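You operate a simulated robot arm through the tools that you are given. There is no shell and no other tool. Be economical: measure what you need, move in short steps, check, and stop when the job is done.

Carry out the task below with a simulated two-armed robot. There is one attempt and no reset: what you move stays moved.

Task
Tighten the green belt, then coat its top from the green-lidded tin.
Fine: wipe the dressing on with the blue dauber and put it back; lid back on the tin. Set down upright: blue dauber. A coat counts when it lies all over at full strength: go over it till it gets no stronger.
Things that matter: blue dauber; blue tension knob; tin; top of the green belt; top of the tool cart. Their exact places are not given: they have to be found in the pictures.

Only the result counts: the job must be done as asked and must still hold three seconds after the hand-in. Knocking over, shifting, dropping, spilling or breaking anything else fails it. A push-on lid holds only when it is set on centred and level and pressed home; a screw cap is set on level and turned clockwise until tight.

Robot
Two 7-joint arms with two-finger grippers on one trunk, hanging from a carriage that runs on a gantry, over the field with the corners [-2012, -2091], [-804, -2516], [92, 31], [-1115, 456] (x, y) and turns from -310 to 378 degrees about z. Base frame: it is fixed where the carriage stands at the start and does not move with it; the origin is on the floor, on the carriage's upright axis, x ahead of it, y to its left, z up; the surface under the hand at the start is at about z = 880. Readings come in mm, degrees, newtons and seconds.
The left shoulder is at the start at [40, 158, 1152], the right one opposite. With the tool pointing down near the work surface each hand reaches from about 200 to 600 mm from the robot's upright axis, wherever it stands, measured 20 degrees to its own side. Places, roughly: blue tension knob [600, -100, 900]; top of the green belt [700, -100, 1000]; top of the tool cart [600, 0, 900]. Payload 1.96 kg a hand.
The tool frame of a hand sits at the grasp point between the pads (the TCP): z along the fingers, y along the line on which they close. The tips reach 20 mm beyond it. Largest opening 72 mm; the body of the gripper starts 38 mm behind the TCP.
Orientation is that of the tool frame in the base frame, as a unit quaternion [w, x, y, z]. With the fingers straight down and closing along the base's y, the tool's x points along the base's -x, its y along +y and its z along -z.

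Tools
- The arms move only by the tool arm_command. It takes "left_plan", "right_plan" or both (then of equal length, played together; a hand with none holds still); each is a list of rows, each a list of 7 numbers: the shift along the tool's x, y, z in mm, then the turn, a rotation vector about the tool's x, y, z in degrees, then the finger opening in mm, from 0 to 72. In form: [[x, y, z, rx, ry, rz, claw], ...]. A call has 1 to 20 rows; each row is the pose to reach, as a shift and turn from the pose commanded when the call began, along the tool's axes at that moment. Each row takes 0.2 s and may step no farther than 50 mm and 8.6 degrees from the row before; otherwise, or with a gripper value out of range, the whole call is refused. A pose out of reach is approached as far as the arm can. The call stops where the force on the tool passes 50 N (or 10 N more than at its start, if that is more) or the arm is blocked; 0.2 s more then pass. The fingers move at their own pace (about 45 mm/s each) and stop on an object; they squeeze with about 33 N. The grip force told is the motor's: it shows also when the fingers shut on nothing. Time passes only in rows, and 0.2 s behind the last, so rows that repeat a pose let the fingers close. It gives the time, the measured TCP pose, the force on the tool (base axes), the opening and the grip force at its end, in the units of the frame above (readings bear some noise), with the torque about the TCP (base axes, N m) and any sound that the robot's microphone picked up.
- Cameras (640 x 400 px; columns grow to the right, rows downward): "scene" is now at [221.1, 5.5, 1500.7]; the picture's right is [0.09, -1.00, 0.00], its down [-0.90, -0.08, -0.43] and it looks along [0.43, 0.04, -0.90] (base axes); focal length 234 px, centre (320, 200). "left" rides on the left gripper at [71, -19, -82] in its tool frame; the picture's right is [0.26, 0.97, 0.00], its down [-0.67, 0.18, -0.72] and it looks along [-0.69, 0.19, 0.70] (tool axes); focal length 280 px, centre (320, 200). "right" rides on the right gripper at [71, 19, -82] in its tool frame; the picture's right is [-0.26, 0.96, 0.00], its down [-0.67, -0.18, -0.72] and it looks along [-0.69, -0.19, 0.70] (tool axes); focal length 280 px, centre (320, 200).
- grab_frame(camera): a new picture of that camera. The clock stands still meanwhile.
- lift_body(by): slides the trunk up (or, below 0, down) by that many mm; the arms and the scene camera ride with it, the base frame stays. It gives what a move gives, with no picture.
- base_move(legs): drives the robot by 1 to 6 legs, each [ahead, left, turn to the left] in mm, mm and degrees, along the robot's own axes; the way and the turn of a leg run together, so that a leg with both is an arc; at most 1500 mm and 180 degrees a leg. The arms and the cameras ride along, it lands a little off, and it stops where it bumps. It keeps to its track: a leg is cut to what the track allows. It gives what a move gives.
- head_to(pan, tilt): turns the head with the scene camera to pan (to the left, within 86 degrees either way) and tilt (down, from -29 to 69), counted from straight ahead of the robot. It gives what a move gives.
- measure_at(camera, pixels): for up to 12 pixels [column, row] of the newest picture of that camera ("zoom" is the newest enlarged one), the place [x, y, z] in the base frame of the surface seen there, good to about 3 mm. The clock stands still meanwhile.
- close_up(camera, box): a new picture of the part [left, top, right, bottom] of that camera's present view, enlarged. The clock stands still meanwhile.
- job_done(): hands the job in; it is judged then, once.

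Work in short steps. Measure before you move; look again where a grasp or a placing could have gone wrong, and mend it. You have 80 turns and 78 pictures in all, those below and enlarged ones among them. Open the grippers and draw the arms clear of the work before you hand the job in, unless the task says otherwise; then end with one line.

The tools are called after "Emit:" as name(argument=value, ...) on one line, values as JSON. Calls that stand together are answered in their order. arm_command: Moves the arms, as the interface text tells. Its arguments: {"type":"object","properties":{"left_plan":{"type":"array","items":{"type":"array","items":{"type":"number"}}},"right_plan":{"type":"array","items":{"type":"array","items":{"type":"number"}}}},"required":[]} The other tools are called the same way: lift_body (by) slides the trunk up or down; base_move (legs) drives the base; head_to (pan, tilt) turns the head that bears the scene camera; grab_frame (camera) takes a picture; measure_at (camera, pixels) gives the place of the surface under pixels of a picture; close_up (camera, box) takes an enlarged picture of a part of a camera's view; job_done () hands the job in.

At the start:

```text
t: 0.0
left_eef_pos: [449.9, 238.7, 1202.5]
left_tcp_rot: [0.001, 0.0, 1.0, 0.0]
left_wrist_force: [-0.2, -0.1, -0.2]
left_moment: [0.02, -0.01, 0.0]
left_grip_width: 72.2
left_gripper_force: 0.1
right_eef_pos: [366.6, -180.5, 1248.0]
right_tcp_rot: [0.0, 0.001, 1.0, 0.0]
right_wrist_force: [-0.1, -0.2, 0.4]
right_moment: [0.03, 0.0, 0.0]
right_grip_width: 72.0
right_gripper_force: 0.0
trunk travel left (down, up): [-475.0, 365.0]
robot x, y, heading: [-1.6, 2.3, 0.0]
head pan, tilt: [5.3, 64.7]
```

scene: 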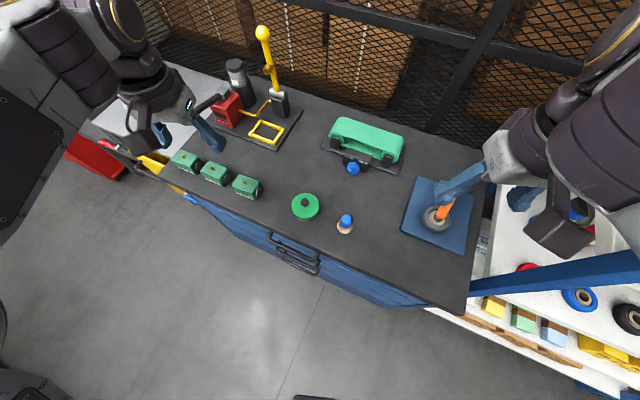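
right: 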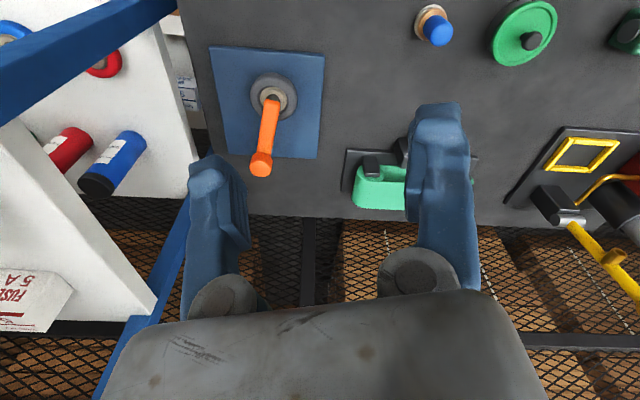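
left: 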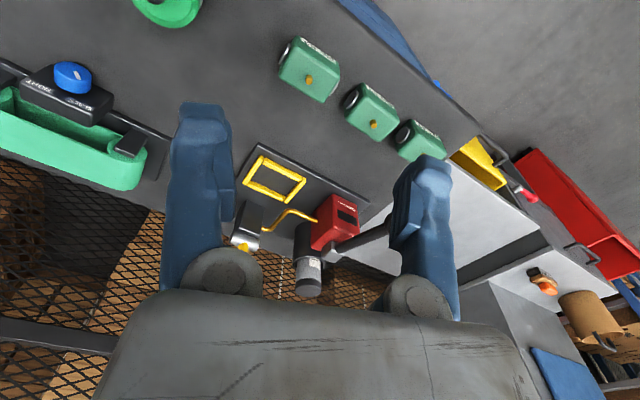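

The scene shows the belt near (365,140), the blue knob at (352,168), a green lid at (305,206) and the blue dauber at (345,224). I enlarge these and measure them.

Emit:
close_up(camera="scene", box=[270, 100, 430, 240])

Emit:
measure_at(camera="scene", pixels=[[305, 206], [305, 200], [347, 219], [343, 230], [352, 168], [335, 125], [400, 145], [365, 135], [320, 240], [295, 208], [318, 206], [360, 200]])

```text
2.86 times, centred on (350, 170) of scene
```

zoom: 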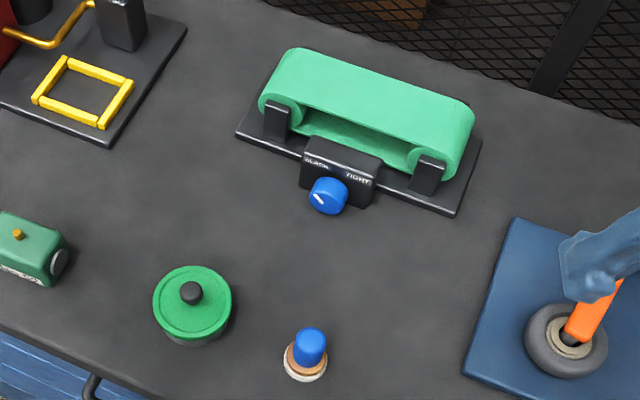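

```text
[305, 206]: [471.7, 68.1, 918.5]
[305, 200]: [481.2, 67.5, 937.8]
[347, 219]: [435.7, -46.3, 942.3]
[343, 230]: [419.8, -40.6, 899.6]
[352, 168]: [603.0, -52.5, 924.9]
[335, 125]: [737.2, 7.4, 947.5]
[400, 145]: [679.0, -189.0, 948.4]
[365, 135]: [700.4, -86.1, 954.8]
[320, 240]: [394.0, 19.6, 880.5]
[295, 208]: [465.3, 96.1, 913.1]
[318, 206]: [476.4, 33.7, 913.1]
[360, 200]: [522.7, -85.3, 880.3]
```

I take tighter views of the knob and of the tin and dauber.

Emit:
close_up(camera="scene", box=[325, 135, 389, 185])

Emit:
close_up(camera="scene", box=[282, 185, 362, 245])

Emit:
close_up(camera="left", box=[0, 40, 180, 200])

```text
8.00 times, centred on (357, 160) of scene
```

zoom: 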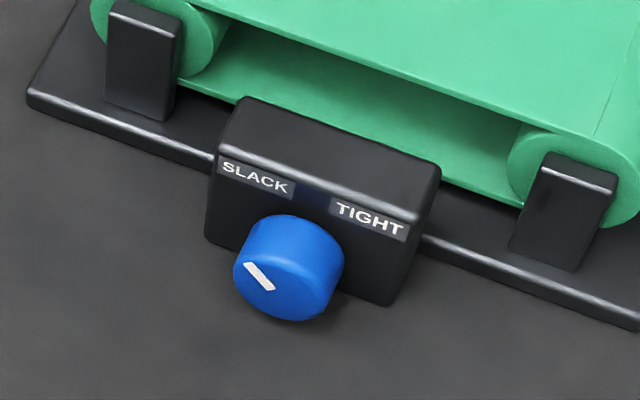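

```text
6.67 times, centred on (322, 215) of scene
```

zoom: 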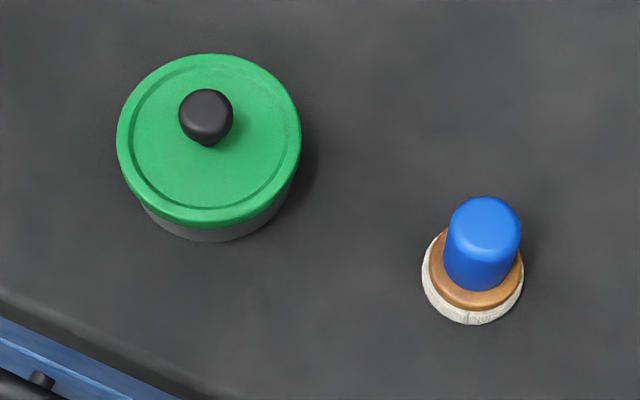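

```text
2.50 times, centred on (90, 120) of left
```

zoom: 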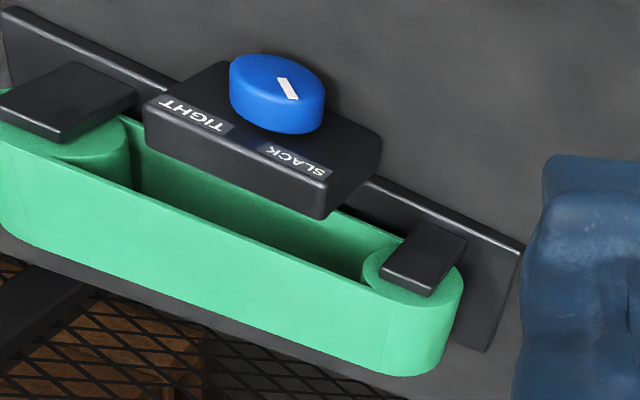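

Knob axis seems horizontal, facing the robot. I measure the knob, its housing and the belt in the left zoom, and take the scene zooms' points too.

Emit:
measure_at(camera="zoom", pixels=[[235, 70], [322, 98], [278, 62], [240, 110], [310, 128], [285, 88], [170, 112], [330, 170], [10, 140], [130, 165], [370, 245], [455, 285]])

Emit:
measure_at(camera="scene", pixels=[[352, 165], [352, 172], [348, 170], [349, 155], [378, 159], [327, 145], [395, 163], [333, 119], [404, 137], [328, 134], [399, 155], [365, 142]])

```text
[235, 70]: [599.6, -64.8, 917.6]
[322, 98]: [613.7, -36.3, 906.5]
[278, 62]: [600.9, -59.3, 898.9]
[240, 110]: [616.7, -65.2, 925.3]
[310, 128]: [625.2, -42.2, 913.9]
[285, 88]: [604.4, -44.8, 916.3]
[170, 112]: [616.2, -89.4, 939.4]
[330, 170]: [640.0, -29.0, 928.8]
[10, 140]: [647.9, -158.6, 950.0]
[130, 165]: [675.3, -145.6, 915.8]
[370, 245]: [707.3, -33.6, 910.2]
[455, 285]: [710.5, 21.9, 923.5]
```

```text
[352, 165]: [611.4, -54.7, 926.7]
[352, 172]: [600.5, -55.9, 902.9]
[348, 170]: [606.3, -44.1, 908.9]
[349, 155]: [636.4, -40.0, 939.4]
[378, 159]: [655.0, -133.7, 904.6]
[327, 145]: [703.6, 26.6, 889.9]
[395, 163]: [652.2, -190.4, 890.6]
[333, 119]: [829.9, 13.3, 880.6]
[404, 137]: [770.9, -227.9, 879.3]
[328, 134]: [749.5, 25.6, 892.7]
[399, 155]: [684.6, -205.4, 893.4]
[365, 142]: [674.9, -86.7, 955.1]
```

I'll measure the blue beam and white rack on the right, for clearance before driving the robot ahead and turning it ~19° right (square to the belt).

Emit:
measure_at(camera="scene", pixels=[[480, 288], [550, 278], [630, 265], [580, 298], [520, 170], [555, 220], [580, 215], [262, 30], [235, 65], [440, 205], [470, 30], [460, 100]])

Emit:
measure_at(camera="right", pixels=[[20, 60], [120, 20], [170, 5], [150, 290], [110, 370], [100, 230], [50, 200], [150, 60], [265, 160], [120, 150], [30, 310], [60, 140]])

```text
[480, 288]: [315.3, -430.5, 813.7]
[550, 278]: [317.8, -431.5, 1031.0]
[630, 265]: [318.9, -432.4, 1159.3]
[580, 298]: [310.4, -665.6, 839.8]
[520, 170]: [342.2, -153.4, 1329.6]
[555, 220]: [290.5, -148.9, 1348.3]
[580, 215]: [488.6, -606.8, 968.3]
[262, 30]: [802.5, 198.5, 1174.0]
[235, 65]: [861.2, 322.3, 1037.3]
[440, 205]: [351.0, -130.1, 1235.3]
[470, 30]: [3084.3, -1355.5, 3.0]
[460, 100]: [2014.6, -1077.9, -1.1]
```

```text
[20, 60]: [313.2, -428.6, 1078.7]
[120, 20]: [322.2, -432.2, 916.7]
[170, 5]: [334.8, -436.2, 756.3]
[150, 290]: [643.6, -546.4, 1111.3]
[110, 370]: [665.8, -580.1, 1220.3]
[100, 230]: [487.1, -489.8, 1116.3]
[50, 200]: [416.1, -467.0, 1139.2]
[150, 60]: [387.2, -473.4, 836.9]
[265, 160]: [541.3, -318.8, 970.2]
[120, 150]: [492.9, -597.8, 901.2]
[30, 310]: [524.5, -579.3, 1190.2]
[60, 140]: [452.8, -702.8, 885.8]
```

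Posts stand near (315,-430). I measure the right arm's outer parts to see whether turning would bring its elbow into them.

Emit:
measure_at(camera="scene", pixels=[[560, 100], [600, 60], [630, 30], [635, 150], [635, 200], [600, 120], [520, 140], [545, 250], [600, 170]])

Emit:
head_to(pan=-60, tilt=35)

Emit:
grab_frame(camera="scene")

```text
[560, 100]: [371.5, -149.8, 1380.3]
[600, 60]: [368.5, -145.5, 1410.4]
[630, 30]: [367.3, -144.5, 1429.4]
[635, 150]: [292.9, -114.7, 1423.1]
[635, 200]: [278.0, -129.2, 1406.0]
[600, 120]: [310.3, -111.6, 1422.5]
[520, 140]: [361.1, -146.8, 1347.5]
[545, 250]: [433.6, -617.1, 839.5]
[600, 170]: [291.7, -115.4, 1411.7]
```

```text
t: 1.4
left_eef_pos: [450.4, 237.8, 1202.7]
left_tcp_rot: [0.0, -0.001, 1.0, 0.0]
left_wrist_force: [-0.3, 0.4, 0.1]
left_moment: [0.04, -0.01, 0.02]
left_grip_width: 71.9
left_gripper_force: 0.1
right_eef_pos: [366.5, -181.8, 1248.6]
right_tcp_rot: [0.0, 0.0, 1.0, 0.0]
right_wrist_force: [-0.2, 0.1, 0.2]
right_moment: [0.0, -0.03, 0.01]
right_grip_width: 71.9
right_gripper_force: 0.0
trunk travel left (down, up): [-475.0, 365.0]
robot x, y, heading: [2.7, 2.1, 0.1]
head pan, tilt: [-60.0, 35.0]
```

```text
70 pictures are left
```

scene: 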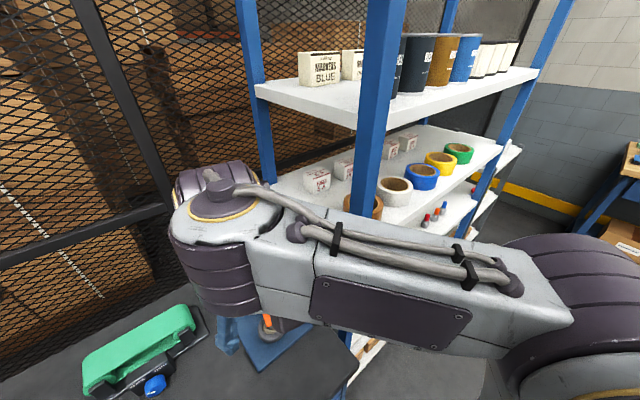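

The rack is close on the right; I measure the outermost parts of the right arm.

Emit:
measure_at(camera="scene", pixels=[[520, 250], [580, 245], [635, 270], [600, 330], [440, 255], [330, 235], [250, 175], [375, 120], [200, 165]])

```text
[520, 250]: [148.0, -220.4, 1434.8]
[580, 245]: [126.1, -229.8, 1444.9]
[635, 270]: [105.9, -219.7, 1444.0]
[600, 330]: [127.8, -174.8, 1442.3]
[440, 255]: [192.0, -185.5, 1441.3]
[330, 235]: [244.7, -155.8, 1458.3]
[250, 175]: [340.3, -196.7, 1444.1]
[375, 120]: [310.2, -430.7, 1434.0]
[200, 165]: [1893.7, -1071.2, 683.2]
```

The right elbow is near (120,-250) and clears the post at (315,-430) by a good margin after a 15° turn. I drive to the edge and look at the bench.

Emit:
base_move(legs=[[66, -12, -15]])

Emit:
head_to(pan=5, tilt=60)

Emit:
grab_frame(camera="scene")

Emit:
grab_frame(camera="left")

```text
t: 2.6
left_eef_pos: [558.8, 96.1, 1203.7]
left_tcp_rot: [-0.001, 0.128, 0.992, 0.0]
left_wrist_force: [-0.5, 0.2, 0.0]
left_moment: [0.01, 0.04, 0.01]
left_grip_width: 71.8
left_gripper_force: 0.0
right_eef_pos: [370.9, -289.1, 1248.0]
right_tcp_rot: [-0.001, 0.129, 0.992, 0.0]
right_wrist_force: [-0.7, -0.3, 0.0]
right_moment: [-0.02, 0.03, 0.0]
right_grip_width: 72.1
right_gripper_force: 0.0
trunk travel left (down, up): [-475.0, 365.0]
robot x, y, heading: [64.6, -22.9, -14.9]
head pan, tilt: [-60.0, 35.0]
```

```text
t: 4.0
left_eef_pos: [558.0, 95.3, 1203.9]
left_tcp_rot: [0.0, 0.129, 0.992, 0.0]
left_wrist_force: [-0.3, 0.1, 0.8]
left_moment: [-0.04, 0.03, -0.01]
left_grip_width: 72.0
left_gripper_force: 0.1
right_eef_pos: [370.8, -288.5, 1248.1]
right_tcp_rot: [0.0, 0.129, 0.992, 0.0]
right_wrist_force: [-0.7, 1.1, 0.2]
right_moment: [-0.04, 0.02, -0.03]
right_grip_width: 72.0
right_gripper_force: 0.0
trunk travel left (down, up): [-475.0, 365.0]
robot x, y, heading: [65.0, -18.8, -14.9]
head pan, tilt: [5.0, 60.0]
```

```text
69 pictures are left
```

scene: 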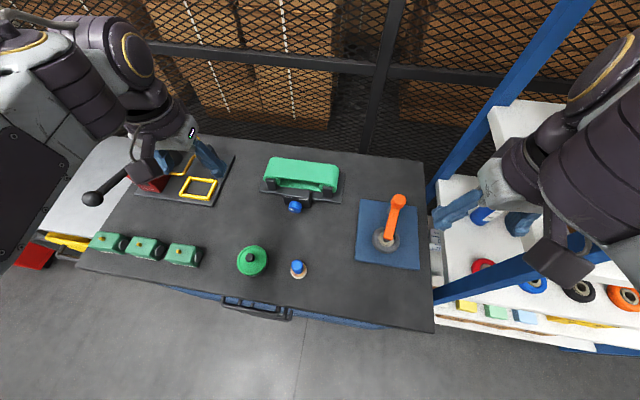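

```text
68 pictures are left
```

left: 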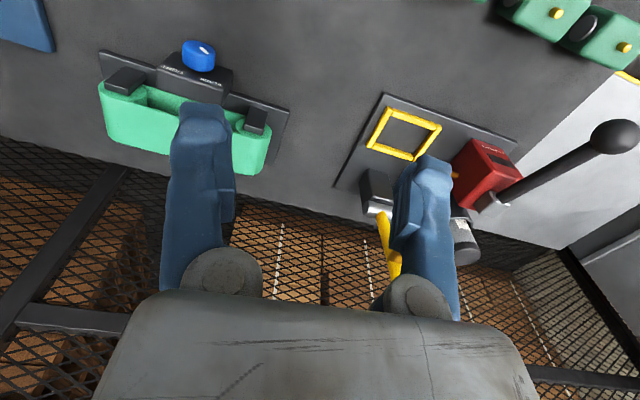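

I zoom on the belt and tensioner from this squarer view and measure.

Emit:
close_up(camera="scene", box=[252, 148, 348, 218])

Emit:
measure_at(camera="zoom", pixels=[[130, 60], [565, 110], [320, 75], [330, 130], [110, 145], [510, 195], [225, 320], [380, 330], [290, 360], [285, 395], [255, 380], [325, 385]])

```text
5.71 times, centred on (300, 183) of scene
```

zoom: 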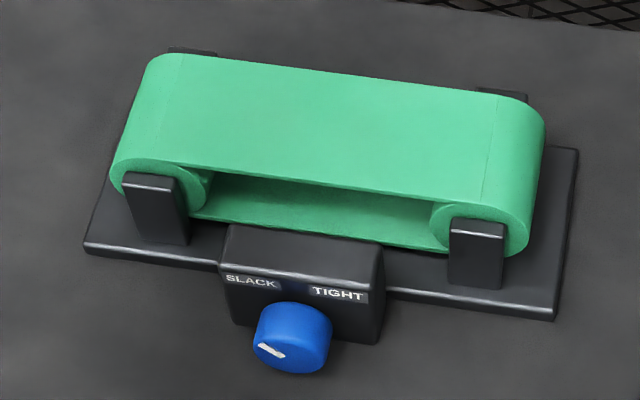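

```text
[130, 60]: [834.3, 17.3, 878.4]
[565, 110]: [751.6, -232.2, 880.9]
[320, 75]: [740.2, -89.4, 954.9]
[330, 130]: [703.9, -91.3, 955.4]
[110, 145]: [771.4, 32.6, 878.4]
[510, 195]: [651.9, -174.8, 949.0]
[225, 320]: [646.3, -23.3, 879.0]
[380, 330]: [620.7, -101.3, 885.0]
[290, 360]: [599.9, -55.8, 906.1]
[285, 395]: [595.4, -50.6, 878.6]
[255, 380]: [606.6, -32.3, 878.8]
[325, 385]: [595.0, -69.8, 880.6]
```

Measuring the belt's top corners and the knob's face more carefully.

Emit:
measure_at(camera="zoom", pixels=[[186, 62], [490, 100], [168, 155], [480, 190], [320, 170], [320, 82], [290, 345], [262, 345], [325, 352], [293, 370], [290, 310], [330, 318]])

Emit:
measure_at(camera="left", pixels=[[200, 50], [183, 48], [214, 55], [198, 72], [204, 44], [194, 42], [170, 62], [225, 80], [195, 95], [163, 70], [222, 95], [200, 66]])

```text
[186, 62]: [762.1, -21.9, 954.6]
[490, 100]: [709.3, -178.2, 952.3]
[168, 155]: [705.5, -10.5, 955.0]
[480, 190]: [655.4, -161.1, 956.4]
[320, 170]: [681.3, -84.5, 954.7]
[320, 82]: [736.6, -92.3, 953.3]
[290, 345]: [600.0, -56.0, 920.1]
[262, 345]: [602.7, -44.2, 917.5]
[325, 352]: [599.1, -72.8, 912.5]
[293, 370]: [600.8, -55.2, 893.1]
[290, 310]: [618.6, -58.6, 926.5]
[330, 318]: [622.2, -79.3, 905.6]
```

```text
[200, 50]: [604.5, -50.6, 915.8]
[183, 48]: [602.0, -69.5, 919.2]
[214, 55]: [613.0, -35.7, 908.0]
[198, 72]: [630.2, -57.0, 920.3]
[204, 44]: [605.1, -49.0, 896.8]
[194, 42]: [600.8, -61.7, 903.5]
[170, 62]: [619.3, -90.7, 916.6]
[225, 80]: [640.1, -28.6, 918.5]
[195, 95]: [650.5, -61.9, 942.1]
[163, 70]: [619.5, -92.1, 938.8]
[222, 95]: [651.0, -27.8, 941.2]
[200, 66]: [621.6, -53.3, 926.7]
```

Knob: face at about (600,-56), centre height ≈908, radius ≈18; housing 28 mm behind; the belt runs about 19° off the base's y. I bring the left hand, pitched 45° forward and squared to the knob, in front of and above it.

Emit:
arm_command(left_plan=[[0.95, -20.7, 30.7, 0.27, -7.5, 0.65, 48], [1.9, -41.3, 61.3, 0.54, -15, 1.3, 48], [2.85, -62, 92, 0.81, -22.5, 1.95, 48], [3.8, -82.7, 122.6, 1.07, -30, 2.59, 48], [4.75, -103.3, 153.3, 1.34, -37.5, 3.24, 48], [5.7, -124, 183.9, 1.61, -44.98, 3.89, 48], [5.7, -124, 183.9, 1.61, -44.98, 3.89, 48]])

Emit:
grab_frame(camera="left")

Emit:
grab_frame(camera="scene")

```text
t: 5.6
left_eef_pos: [519.9, -24.6, 1017.4]
left_tcp_rot: [0.377, 0.152, 0.911, -0.063]
left_wrist_force: [0.5, 0.4, -0.6]
left_moment: [0.0, 0.02, 0.02]
left_grip_width: 47.9
left_gripper_force: 0.0
right_eef_pos: [371.5, -288.6, 1247.6]
right_tcp_rot: [-0.001, 0.129, 0.992, 0.0]
right_wrist_force: [0.0, -0.5, -0.4]
right_moment: [-0.01, -0.01, -0.01]
right_grip_width: 72.1
right_gripper_force: 0.1
trunk travel left (down, up): [-475.0, 365.0]
robot x, y, heading: [61.9, -22.6, -14.9]
head pan, tilt: [5.0, 60.0]
```

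```text
66 pictures are left
```

left: 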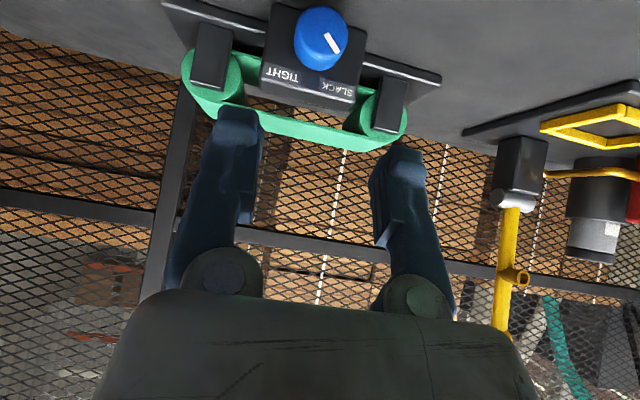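

```text
65 pictures are left
```

scene: 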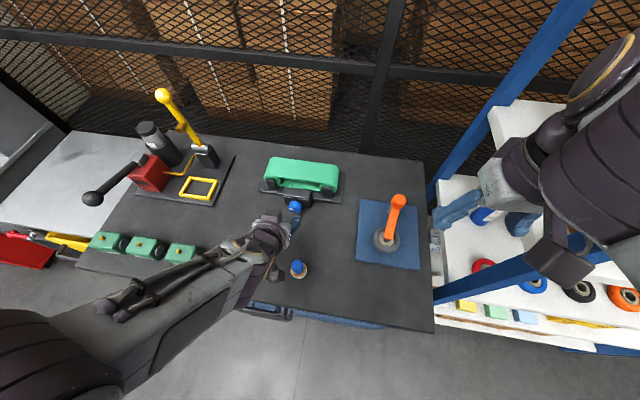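

A square view of the knob at (320,38) in the left picture. I zoom and measure it.

Emit:
close_up(camera="left", box=[240, 0, 400, 110])

Emit:
measure_at(camera="zoom", pixels=[[325, 50], [325, 160], [230, 120], [325, 260], [420, 130], [250, 60], [400, 70], [250, 220], [400, 230], [130, 350], [440, 390], [270, 300]])

```text
3.64 times, centred on (320, 55) of left
```

zoom: 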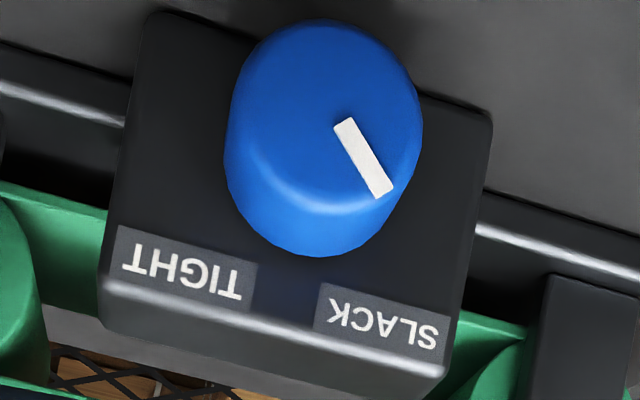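

```text
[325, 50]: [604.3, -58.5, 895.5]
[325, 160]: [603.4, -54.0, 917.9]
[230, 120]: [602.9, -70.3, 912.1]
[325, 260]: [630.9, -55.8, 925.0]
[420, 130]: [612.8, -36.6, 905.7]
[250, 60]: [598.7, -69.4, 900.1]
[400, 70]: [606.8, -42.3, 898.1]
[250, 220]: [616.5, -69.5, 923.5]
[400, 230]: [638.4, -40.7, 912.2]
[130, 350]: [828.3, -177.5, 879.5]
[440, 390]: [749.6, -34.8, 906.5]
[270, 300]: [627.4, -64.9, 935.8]
```

The pointer stands about 45° left, toward SLACK. I roll the hand 30° counter-clockwise for a first stroke and go to a pre-grasp 60 mm off.

Emit:
arm_command(left_plan=[[2.7, 7.2, 19.3, 5.3, 0, -5.3, 50], [5.4, 14.4, 38.6, 10.6, 0, -10.6, 50], [8.1, 21.5, 58, 15.9, 0, -15.9, 50], [10.8, 28.7, 77.3, 21.2, 0, -21.2, 50], [10.8, 28.7, 77.3, 21.2, 0, -21.2, 50]])

Emit:
grab_frame(camera="left")

```text
t: 6.8
left_eef_pos: [575.2, -12.2, 956.8]
left_tcp_rot: [0.326, 0.05, 0.896, -0.297]
left_wrist_force: [-0.1, -0.7, -0.3]
left_moment: [-0.03, -0.03, -0.01]
left_grip_width: 50.0
left_gripper_force: 0.1
right_eef_pos: [370.3, -288.4, 1246.9]
right_tcp_rot: [0.0, 0.129, 0.992, 0.0]
right_wrist_force: [0.1, -0.5, 0.6]
right_moment: [-0.02, -0.01, 0.02]
right_grip_width: 72.2
right_gripper_force: 0.0
trunk travel left (down, up): [-475.0, 365.0]
robot x, y, heading: [59.6, -21.8, -14.7]
head pan, tilt: [5.0, 60.0]
```

```text
63 pictures are left
```

left: 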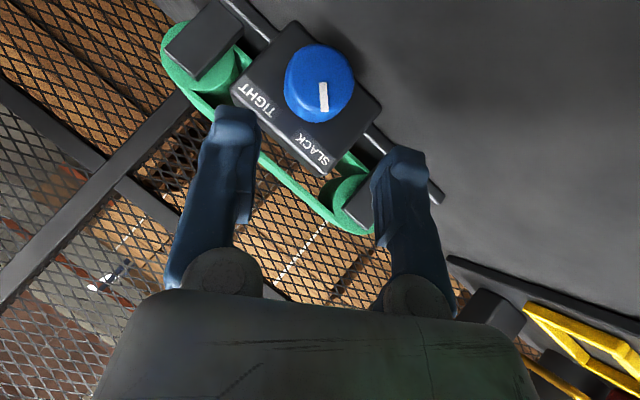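

Pre-grasp is where planned (fingers either side of the knob at (320,85)). I advance 60 mm along the fingers and close.

Emit:
arm_command(left_plan=[[0.8, 0, 20, 0, 0, 0, 50], [1.5, 0, 40, 0, 0, 0, 50], [2.3, 0, 60, 0, 0, 0, 50], [2.3, 0, 60, 0, 0, 0, 50]])

Emit:
grab_frame(camera="left")

```text
t: 7.8
left_eef_pos: [606.4, -44.9, 917.5]
left_tcp_rot: [0.325, 0.049, 0.897, -0.296]
left_wrist_force: [0.2, 1.1, -0.1]
left_moment: [-0.01, 0.0, -0.01]
left_grip_width: 49.7
left_gripper_force: 0.0
right_eef_pos: [371.4, -288.2, 1247.6]
right_tcp_rot: [0.001, 0.129, 0.992, 0.0]
right_wrist_force: [0.4, 0.5, 0.3]
right_moment: [0.02, -0.01, -0.02]
right_grip_width: 72.0
right_gripper_force: 0.1
trunk travel left (down, up): [-475.0, 365.0]
robot x, y, heading: [62.1, -18.6, -14.6]
head pan, tilt: [5.0, 60.0]
```

```text
62 pictures are left
```

left: 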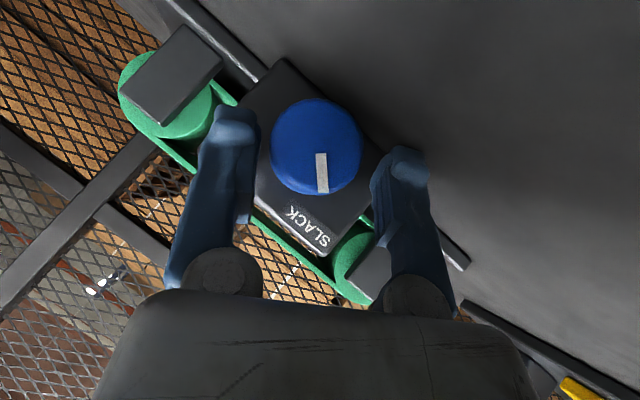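

The knob sits between the fingers. I close on it and look at the force before turning.

Emit:
arm_command(left_plan=[[0, 0, 0, 0, 0, 0, 30], [0, 0, 0, 0, 0, 0, 25], [0, 0, 0, 0, 0, 0, 20], [0, 0, 0, 0, 0, 0, 20]])

```text
t: 8.8
left_eef_pos: [606.7, -48.5, 919.3]
left_tcp_rot: [0.325, 0.048, 0.896, -0.298]
left_wrist_force: [-8.3, -9.4, 14.4]
left_moment: [-0.15, 0.26, -0.41]
left_grip_width: 37.0
left_gripper_force: 39.9
right_eef_pos: [369.9, -290.6, 1248.2]
right_tcp_rot: [0.0, 0.13, 0.992, -0.001]
right_wrist_force: [0.0, -0.8, 0.5]
right_moment: [0.02, 0.01, 0.0]
right_grip_width: 72.1
right_gripper_force: 0.0
trunk travel left (down, up): [-475.0, 365.0]
robot x, y, heading: [65.6, -18.2, -14.6]
head pan, tilt: [5.0, 60.0]
```

Grip holds (37 mm); the hand was pulled about 4 mm to its −y, so I shift by that and turn 60° clockwise about the knob axis.

Emit:
arm_command(left_plan=[[0, -4, 0, 0, 0, 0, 20], [0.07, -5.6, 0.07, -5.3, 0, 5.3, 20], [0.29, -7.1, 0.29, -10.6, 0, 10.6, 20], [0.65, -8.6, 0.65, -15.9, 0, 15.9, 20], [1.14, -10, 1.14, -21.2, 0, 21.2, 20], [1.75, -11.3, 1.75, -26.5, 0, 26.5, 20], [2.48, -12.5, 2.48, -31.8, 0, 31.8, 20], [3.32, -13.5, 3.32, -37.1, 0, 37.1, 20], [4.24, -14.4, 4.24, -42.4, 0, 42.4, 20], [4.24, -14.4, 4.24, -42.4, 0, 42.4, 20]])

Emit:
grab_frame(camera="left")

```text
t: 11.0
left_eef_pos: [600.3, -61.0, 920.5]
left_tcp_rot: [0.405, 0.245, 0.863, 0.176]
left_wrist_force: [-3.3, -2.0, -1.8]
left_moment: [-0.11, -0.2, -0.16]
left_grip_width: 36.7
left_gripper_force: 39.9
right_eef_pos: [370.1, -288.6, 1247.6]
right_tcp_rot: [0.0, 0.128, 0.992, 0.0]
right_wrist_force: [-0.9, 0.5, 0.3]
right_moment: [-0.03, 0.03, -0.03]
right_grip_width: 71.8
right_gripper_force: 0.2
trunk travel left (down, up): [-475.0, 365.0]
robot x, y, heading: [63.3, -17.2, -14.7]
head pan, tilt: [5.0, 60.0]
```

```text
61 pictures are left
```

left: 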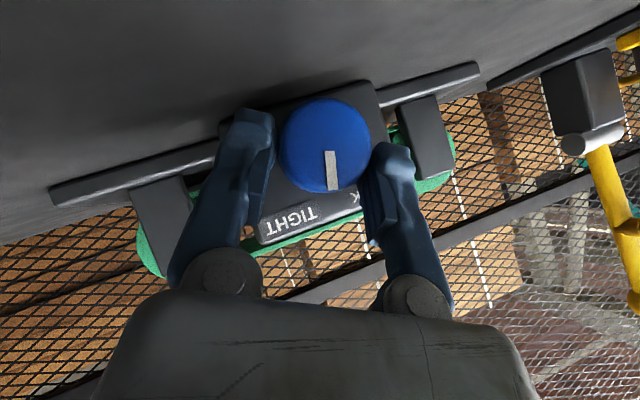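

The knob turned with the hand; forces stayed low. I open, roll back 50°, and regrip.

Emit:
arm_command(left_plan=[[0, 0, 0, 0, 0, 0, 50], [0, 0, 0, 0, 0, 0, 50], [0.07, 1.5, 0.07, 5.05, 0, -5.05, 50], [0.26, 2.96, 0.26, 10.1, 0, -10.1, 50], [0.59, 4.38, 0.59, 15.15, 0, -15.15, 50], [1.03, 5.74, 1.03, 20.2, 0, -20.2, 50], [1.6, 7, 1.6, 25.25, 0, -25.25, 50], [2.27, 8.17, 2.27, 30.3, 0, -30.3, 50], [3.03, 9.19, 3.03, 35.35, 0, -35.35, 50], [3.03, 9.19, 3.03, 35.35, 0, -35.35, 30], [3.03, 9.19, 3.03, 35.35, 0, -35.35, 20], [3.03, 9.19, 3.03, 35.35, 0, -35.35, 20], [3.03, 9.19, 3.03, 35.35, 0, -35.35, 20]])

Emit:
grab_frame(camera="left")

```text
t: 13.8
left_eef_pos: [605.7, -48.4, 921.1]
left_tcp_rot: [0.346, 0.085, 0.908, -0.22]
left_wrist_force: [1.0, 3.4, -3.1]
left_moment: [0.0, -0.1, 0.07]
left_grip_width: 36.9
left_gripper_force: 40.1
right_eef_pos: [371.7, -287.9, 1247.8]
right_tcp_rot: [-0.001, 0.129, 0.992, 0.001]
right_wrist_force: [-0.1, 0.3, -0.1]
right_moment: [-0.01, 0.0, 0.04]
right_grip_width: 71.8
right_gripper_force: 0.2
trunk travel left (down, up): [-475.0, 365.0]
robot x, y, heading: [59.5, -20.1, -14.7]
head pan, tilt: [5.0, 60.0]
```

```text
60 pictures are left
```

left: 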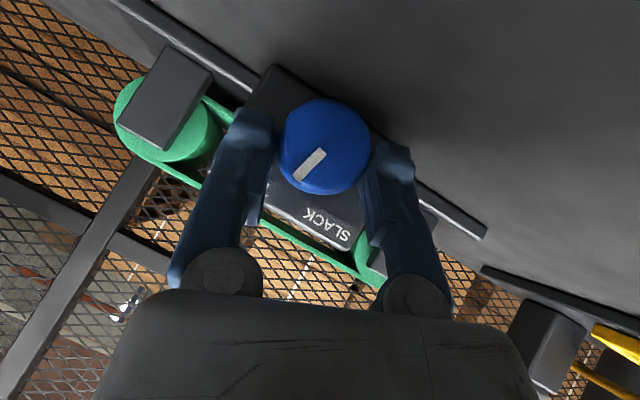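

Regripped centred. I turn another 37.5° clockwise, watching the torque.

Emit:
arm_command(left_plan=[[0.07, -1.6, 0.07, -5.3, 0, 5.3, 20], [0.29, -3.1, 0.29, -10.6, 0, 10.6, 20], [0.65, -4.6, 0.65, -15.9, 0, 15.9, 20], [1.14, -6, 1.14, -21.2, 0, 21.2, 20], [1.75, -7.3, 1.75, -26.5, 0, 26.5, 20], [1.75, -7.3, 1.75, -26.5, 0, 26.5, 20]])

Emit:
grab_frame(camera="left")

Emit:
close_up(camera="scene", box=[252, 148, 348, 218])

```text
t: 15.2
left_eef_pos: [600.9, -57.8, 923.4]
left_tcp_rot: [0.397, 0.208, 0.891, 0.076]
left_wrist_force: [-7.9, 0.4, 15.4]
left_moment: [-0.48, 0.38, 0.17]
left_grip_width: 36.5
left_gripper_force: 40.3
right_eef_pos: [370.1, -289.1, 1247.8]
right_tcp_rot: [0.0, 0.13, 0.992, 0.001]
right_wrist_force: [0.4, 0.2, -0.7]
right_moment: [0.01, 0.0, -0.01]
right_grip_width: 72.4
right_gripper_force: 0.1
trunk travel left (down, up): [-475.0, 365.0]
robot x, y, heading: [60.4, -17.0, -15.2]
head pan, tilt: [5.0, 60.0]
```

```text
59 pictures are left
```

left: 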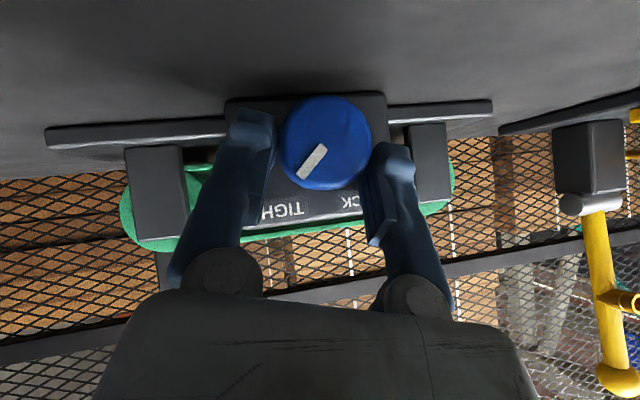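

```text
5.71 times, centred on (300, 183) of scene
```

zoom: 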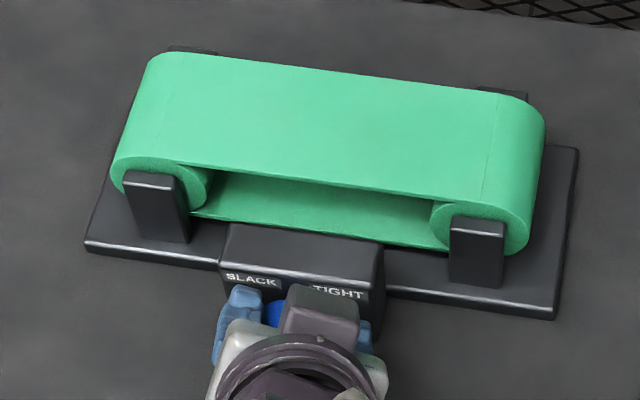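

The torque rose to about 0.6 N m with the pointer near +45°, maybe the stop. I try another 7° to see.

Emit:
arm_command(left_plan=[[0.1, -0.8, 0.1, -2.6, 0, 2.6, 20], [0.3, -1.6, 0.3, -5.3, 0, 5.3, 20], [0.3, -1.6, 0.3, -5.3, 0, 5.3, 20]])

Emit:
grab_frame(camera="left")

```text
t: 16.0
left_eef_pos: [601.0, -60.3, 920.2]
left_tcp_rot: [0.401, 0.23, 0.876, 0.136]
left_wrist_force: [-1.7, -1.2, 2.5]
left_moment: [-0.55, 0.04, -0.04]
left_grip_width: 36.9
left_gripper_force: 39.7
right_eef_pos: [371.5, -289.0, 1248.2]
right_tcp_rot: [0.0, 0.128, 0.992, 0.001]
right_wrist_force: [-0.6, 0.2, 0.3]
right_moment: [0.02, 0.01, -0.01]
right_grip_width: 71.9
right_gripper_force: 0.1
trunk travel left (down, up): [-475.0, 365.0]
robot x, y, heading: [64.5, -20.3, -14.6]
head pan, tilt: [5.0, 60.0]
```

```text
57 pictures are left
```

left: 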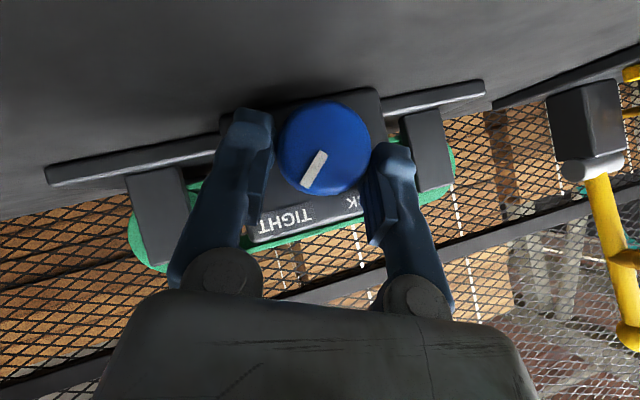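

The pointer lagged the hand, so the knob is at its stop. I let go and back off, then look.

Emit:
arm_command(left_plan=[[0, 0, 0, 0, 0, 0, 52], [0, 0, 0, 0, 0, 0, 52], [0, 0, -30, 0, 0, 0, 52], [0, 0, -65, 0, 0, 0, 52], [0, 0, -100, 0, 0, 0, 52], [0, 0, -100, 0, 0, 0, 52]])

Emit:
close_up(camera="left", box=[200, 0, 440, 150])

```text
t: 17.4
left_eef_pos: [527.8, -64.1, 982.9]
left_tcp_rot: [0.399, 0.228, 0.878, 0.135]
left_wrist_force: [0.2, -0.5, 0.3]
left_moment: [-0.01, -0.01, 0.04]
left_grip_width: 51.7
left_gripper_force: 0.0
right_eef_pos: [371.4, -288.2, 1247.4]
right_tcp_rot: [0.001, 0.129, 0.992, 0.0]
right_wrist_force: [-0.2, 0.2, 0.4]
right_moment: [-0.02, 0.04, 0.01]
right_grip_width: 72.2
right_gripper_force: 0.0
trunk travel left (down, up): [-475.0, 365.0]
robot x, y, heading: [62.6, -20.6, -14.7]
head pan, tilt: [5.0, 60.0]
```

```text
2.67 times, centred on (320, 75) of left
```

zoom: 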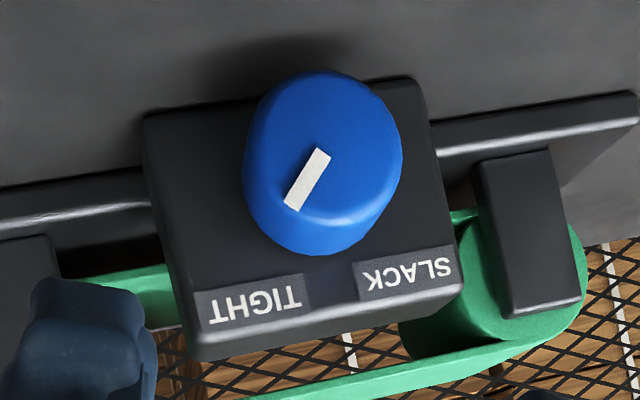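

The pointer is at about +45° (TIGHT) and stopped there. Next the lid: I bring the left hand upright over the tin at (472,66) to look at it closely.

Emit:
arm_command(left_plan=[[7, 18.2, -12.1, 3.37, 6.29, -1.35, 60], [14, 36.5, -24.3, 6.74, 12.57, -2.71, 60], [21, 54.7, -36.4, 10.1, 18.86, -4.06, 60], [28.1, 73, -48.6, 13.5, 25.1, -5.41, 60], [35.1, 91.2, -60.7, 16.9, 31.4, -6.76, 60], [42.1, 109.5, -72.9, 20.2, 37.7, -8.12, 60], [49.1, 127.7, -85, 23.6, 44, -9.47, 60], [49.1, 127.7, -85, 23.6, 44, -9.47, 60]])

Emit:
grab_frame(camera="left")

```text
t: 19.2
left_eef_pos: [469.5, 65.1, 1062.5]
left_tcp_rot: [0.002, 0.168, 0.986, 0.001]
left_wrist_force: [-0.1, -1.0, -1.2]
left_moment: [0.01, 0.0, 0.02]
left_grip_width: 59.9
left_gripper_force: 0.0
right_eef_pos: [370.4, -289.1, 1248.0]
right_tcp_rot: [0.0, 0.129, 0.992, 0.0]
right_wrist_force: [0.7, 0.1, -1.0]
right_moment: [0.0, 0.0, 0.0]
right_grip_width: 72.0
right_gripper_force: 0.0
trunk travel left (down, up): [-475.0, 365.0]
robot x, y, heading: [62.6, -18.1, -14.9]
head pan, tilt: [5.0, 60.0]
```

```text
55 pictures are left
```

left: 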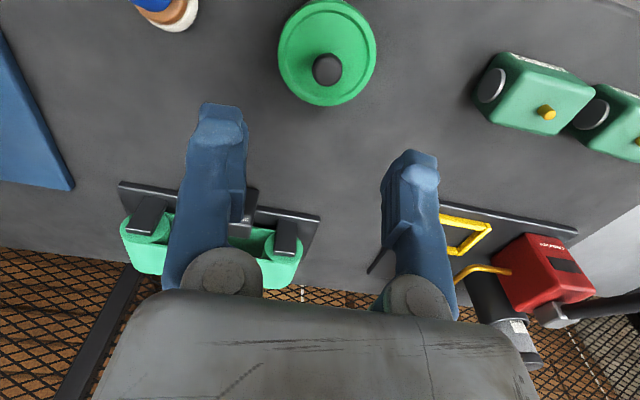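

The lid is at (327,52), its knob at (327,70). I zoom in and measure.

Emit:
close_up(camera="left", box=[260, 0, 400, 110])

Emit:
measure_at(camera="zoom", pixels=[[310, 310], [310, 340], [260, 310], [360, 310], [310, 270], [105, 230], [505, 230], [300, 30], [300, 420], [310, 130], [180, 120], [440, 330]])

Emit:
measure_at(camera="left", pixels=[[279, 50], [376, 50], [325, 104], [327, 70], [327, 8]])

```text
3.64 times, centred on (330, 55) of left
```

zoom: 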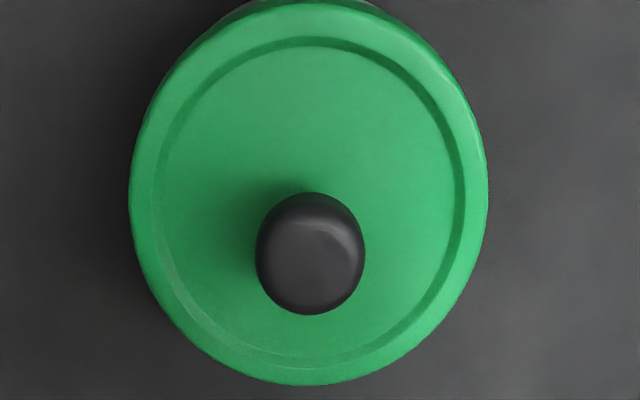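

```text
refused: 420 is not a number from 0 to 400
```

```text
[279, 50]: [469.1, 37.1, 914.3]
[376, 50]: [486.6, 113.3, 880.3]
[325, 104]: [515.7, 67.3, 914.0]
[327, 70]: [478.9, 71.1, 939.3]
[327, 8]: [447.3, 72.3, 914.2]
```

Measuring the knob and lid rim in the zoom again.

Emit:
measure_at(camera="zoom", pixels=[[310, 250], [310, 285], [262, 255], [358, 255], [310, 205], [135, 190], [482, 190], [310, 375], [310, 15], [190, 325], [430, 325], [310, 150]])

```text
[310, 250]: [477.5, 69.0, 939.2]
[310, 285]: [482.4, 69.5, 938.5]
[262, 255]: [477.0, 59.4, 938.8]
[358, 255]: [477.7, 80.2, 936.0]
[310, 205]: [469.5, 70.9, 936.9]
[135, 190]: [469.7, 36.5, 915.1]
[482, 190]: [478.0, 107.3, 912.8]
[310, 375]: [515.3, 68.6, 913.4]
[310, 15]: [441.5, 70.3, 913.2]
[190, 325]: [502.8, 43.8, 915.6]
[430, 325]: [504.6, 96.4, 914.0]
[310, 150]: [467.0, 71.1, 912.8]
```

Lid centre ≈(478,70), knob top z 939, lid top 913. I descend so the tips stop just above the lid, and close on the knob.

Emit:
arm_command(left_plan=[[-5.9, 7.3, 42, 0, 0, 0, 44], [-5.9, 7.3, 84, 0, 0, 0, 44], [-5.9, 7.3, 110, 0, 0, 0, 44], [-5.9, 7.3, 125, 0, 0, 0, 44], [-5.9, 7.3, 125, 0, 0, 0, 44]])

Emit:
grab_frame(camera="left")

```text
t: 20.4
left_eef_pos: [478.6, 71.2, 935.6]
left_tcp_rot: [0.002, 0.168, 0.986, 0.001]
left_wrist_force: [-0.4, -0.2, -0.3]
left_moment: [0.03, 0.0, 0.03]
left_grip_width: 44.2
left_gripper_force: 0.1
right_eef_pos: [370.8, -289.4, 1249.2]
right_tcp_rot: [0.0, 0.129, 0.992, 0.0]
right_wrist_force: [-0.2, -0.2, 0.0]
right_moment: [-0.02, -0.01, -0.03]
right_grip_width: 71.9
right_gripper_force: 0.1
trunk travel left (down, up): [-475.0, 365.0]
robot x, y, heading: [61.2, -20.0, -14.9]
head pan, tilt: [5.0, 60.0]
```

```text
53 pictures are left
```

left: 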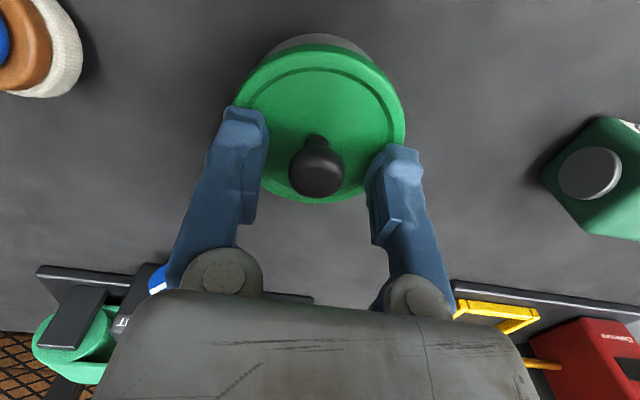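

The knob is between the tips. I close and lift just a few millimetres, watching the force.

Emit:
arm_command(left_plan=[[0, 0, 0, 0, 0, 0, 24], [0, 0, 0, 0, 0, 0, 14], [0, 0, 0, 0, 0, 0, 10], [0, 0, 0, 0, 0, 0, 10], [0, 0, -2, 0, 0, 0, 10], [0, 0, -4, 0, 0, 0, 10], [0, 0, -4, 0, 0, 0, 10]])

Emit:
grab_frame(camera="left")

```text
t: 22.0
left_eef_pos: [478.8, 70.4, 938.8]
left_tcp_rot: [0.002, 0.167, 0.986, 0.001]
left_wrist_force: [-0.6, 0.4, 0.4]
left_moment: [0.01, -0.02, 0.0]
left_grip_width: 13.5
left_gripper_force: 33.2
right_eef_pos: [371.0, -288.8, 1246.2]
right_tcp_rot: [0.001, 0.129, 0.992, 0.0]
right_wrist_force: [0.0, 0.0, 0.1]
right_moment: [0.02, 0.01, -0.01]
right_grip_width: 71.9
right_gripper_force: 0.1
trunk travel left (down, up): [-475.0, 365.0]
robot x, y, heading: [61.2, -17.3, -15.1]
head pan, tilt: [5.0, 60.0]
heard: snap
```

```text
52 pictures are left
```

left: 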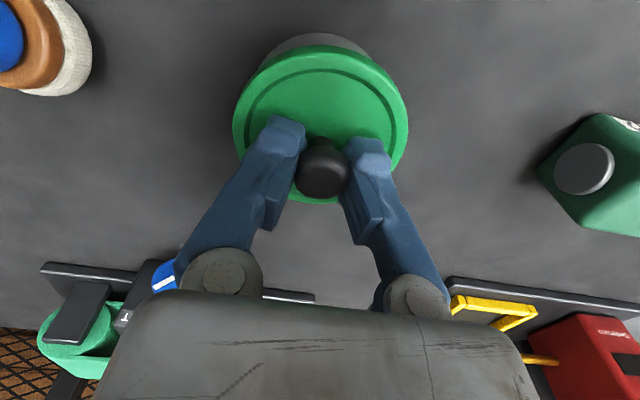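

A snap: the lid is free. I lift it clear by 70 mm and look from the scene for a free spot.

Emit:
arm_command(left_plan=[[0, 0, -20, 0, 0, 0, 10], [0, 0, -45, 0, 0, 0, 10], [0, 0, -70, 0, 0, 0, 10], [0, 0, -70, 0, 0, 0, 10]])

Emit:
grab_frame(camera="left")

Emit:
grab_frame(camera="scene")

```text
t: 23.0
left_eef_pos: [477.3, 71.3, 1009.6]
left_tcp_rot: [0.002, 0.167, 0.986, 0.002]
left_wrist_force: [0.5, -0.1, 0.5]
left_moment: [-0.02, -0.04, 0.0]
left_grip_width: 13.4
left_gripper_force: 33.1
right_eef_pos: [370.7, -288.5, 1248.0]
right_tcp_rot: [0.0, 0.128, 0.992, 0.0]
right_wrist_force: [-0.2, -0.3, -0.4]
right_moment: [-0.01, 0.01, -0.02]
right_grip_width: 72.2
right_gripper_force: 0.0
trunk travel left (down, up): [-475.0, 365.0]
robot x, y, heading: [63.0, -21.0, -14.8]
head pan, tilt: [5.0, 60.0]
```

```text
51 pictures are left
```

left: 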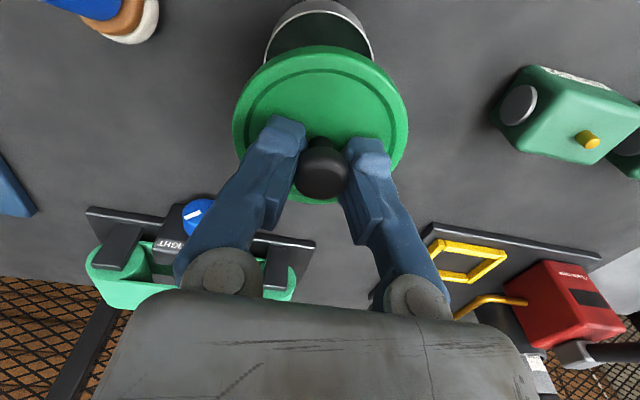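

```text
50 pictures are left
```

scene: 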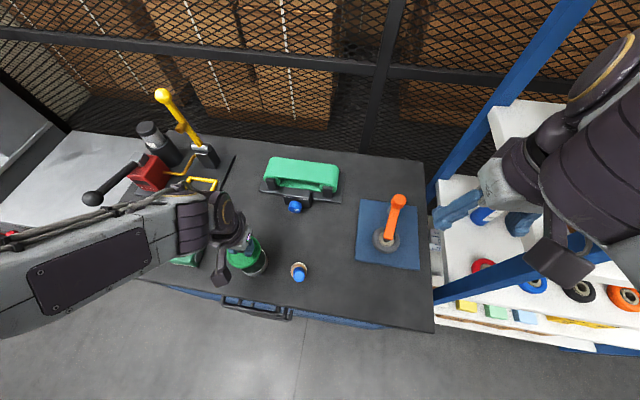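

Checking the clear spot between tin and tensioner, and the near corner of the yellow-frame plate.

Emit:
measure_at(camera="left", pixels=[[428, 228], [440, 270], [310, 240], [360, 260], [400, 180], [525, 100]])

Emit:
measure_at(camera="scene", pixels=[[235, 160], [262, 215], [240, 200]])

```text
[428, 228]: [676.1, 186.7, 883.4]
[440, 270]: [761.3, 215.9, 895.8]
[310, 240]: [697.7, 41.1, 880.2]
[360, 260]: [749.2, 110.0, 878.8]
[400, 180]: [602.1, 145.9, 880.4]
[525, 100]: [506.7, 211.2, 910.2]
```

```text
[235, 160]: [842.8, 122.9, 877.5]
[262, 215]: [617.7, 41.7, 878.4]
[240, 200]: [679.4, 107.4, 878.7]
```

Free table at (585,95). I carry the lid over there and lower to a little above the table.

Emit:
arm_command(left_plan=[[-31, 19, 0, 0, 0, 0, 10], [-63, 38, 0, 0, 0, 0, 10], [-94, 57.5, 0, 0, 0, 0, 10], [-94, 57.5, 30, 0, 0, 0, 10], [-94, 57.5, 60, 0, 0, 0, 10], [-94, 57.5, 82, 0, 0, 0, 10], [-94, 57.5, 88, 0, 0, 0, 10], [-94, 57.5, 88, 0, 0, 0, 10]])

Emit:
grab_frame(camera="left")

Emit:
close_up(camera="scene", box=[200, 180, 320, 290])

```text
t: 24.8
left_eef_pos: [586.1, 93.9, 922.1]
left_tcp_rot: [0.002, 0.167, 0.986, 0.002]
left_wrist_force: [-0.2, -0.2, -0.1]
left_moment: [-0.02, 0.01, 0.03]
left_grip_width: 13.3
left_gripper_force: 32.7
right_eef_pos: [371.5, -289.1, 1247.0]
right_tcp_rot: [0.0, 0.129, 0.992, 0.0]
right_wrist_force: [-0.2, -0.2, 0.4]
right_moment: [-0.03, -0.01, 0.01]
right_grip_width: 72.2
right_gripper_force: 0.0
trunk travel left (down, up): [-475.0, 365.0]
robot x, y, heading: [63.6, -20.4, -15.0]
head pan, tilt: [5.0, 60.0]
```

```text
49 pictures are left
```

left: 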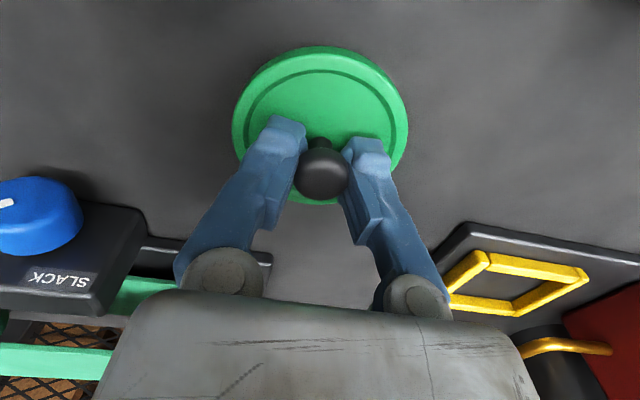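

```text
3.64 times, centred on (260, 235) of scene
```

zoom: 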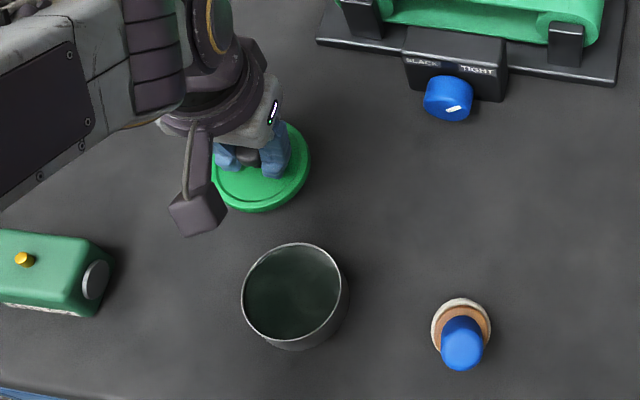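

The knob shows TIGHT and the tin stands open. I lower the lid in small steps to feel the table.

Emit:
arm_command(left_plan=[[0, 0, 2, 0, 0, 0, 10], [0, 0, 4, 0, 0, 0, 10], [0, 0, 4, 0, 0, 0, 10]])

Emit:
measure_at(camera="left", pixels=[[320, 52], [235, 150], [405, 150], [300, 90]])

```text
t: 25.6
left_eef_pos: [588.1, 94.0, 918.2]
left_tcp_rot: [0.002, 0.167, 0.986, 0.002]
left_wrist_force: [0.6, 0.1, -0.2]
left_moment: [0.01, -0.01, 0.01]
left_grip_width: 12.9
left_gripper_force: 32.9
right_eef_pos: [370.6, -289.2, 1246.6]
right_tcp_rot: [0.0, 0.129, 0.992, 0.001]
right_wrist_force: [-0.6, 0.1, 0.5]
right_moment: [0.02, -0.01, 0.0]
right_grip_width: 72.1
right_gripper_force: 0.0
trunk travel left (down, up): [-475.0, 365.0]
robot x, y, heading: [60.0, -18.4, -14.9]
head pan, tilt: [5.0, 60.0]
```

```text
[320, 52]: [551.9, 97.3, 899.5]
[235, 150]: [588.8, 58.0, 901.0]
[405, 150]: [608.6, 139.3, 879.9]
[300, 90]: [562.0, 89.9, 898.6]
```

No contact yet; I continue down in 1.5 mm steps.

Emit:
arm_command(left_plan=[[0, 0, 1.5, 0, 0, 0, 10], [0, 0, 3, 0, 0, 0, 10], [0, 0, 4, 0, 0, 0, 10], [0, 0, 4, 0, 0, 0, 10]])

```text
t: 26.6
left_eef_pos: [586.6, 93.5, 914.8]
left_tcp_rot: [0.001, 0.168, 0.986, 0.002]
left_wrist_force: [-0.4, 0.2, -0.6]
left_moment: [0.02, 0.02, 0.0]
left_grip_width: 13.0
left_gripper_force: 33.7
right_eef_pos: [370.4, -288.3, 1247.0]
right_tcp_rot: [0.0, 0.128, 0.992, 0.001]
right_wrist_force: [-0.6, 0.4, -0.2]
right_moment: [0.01, 0.02, 0.02]
right_grip_width: 71.8
right_gripper_force: 0.2
trunk travel left (down, up): [-475.0, 365.0]
robot x, y, heading: [62.3, -17.5, -14.6]
head pan, tilt: [5.0, 60.0]
```

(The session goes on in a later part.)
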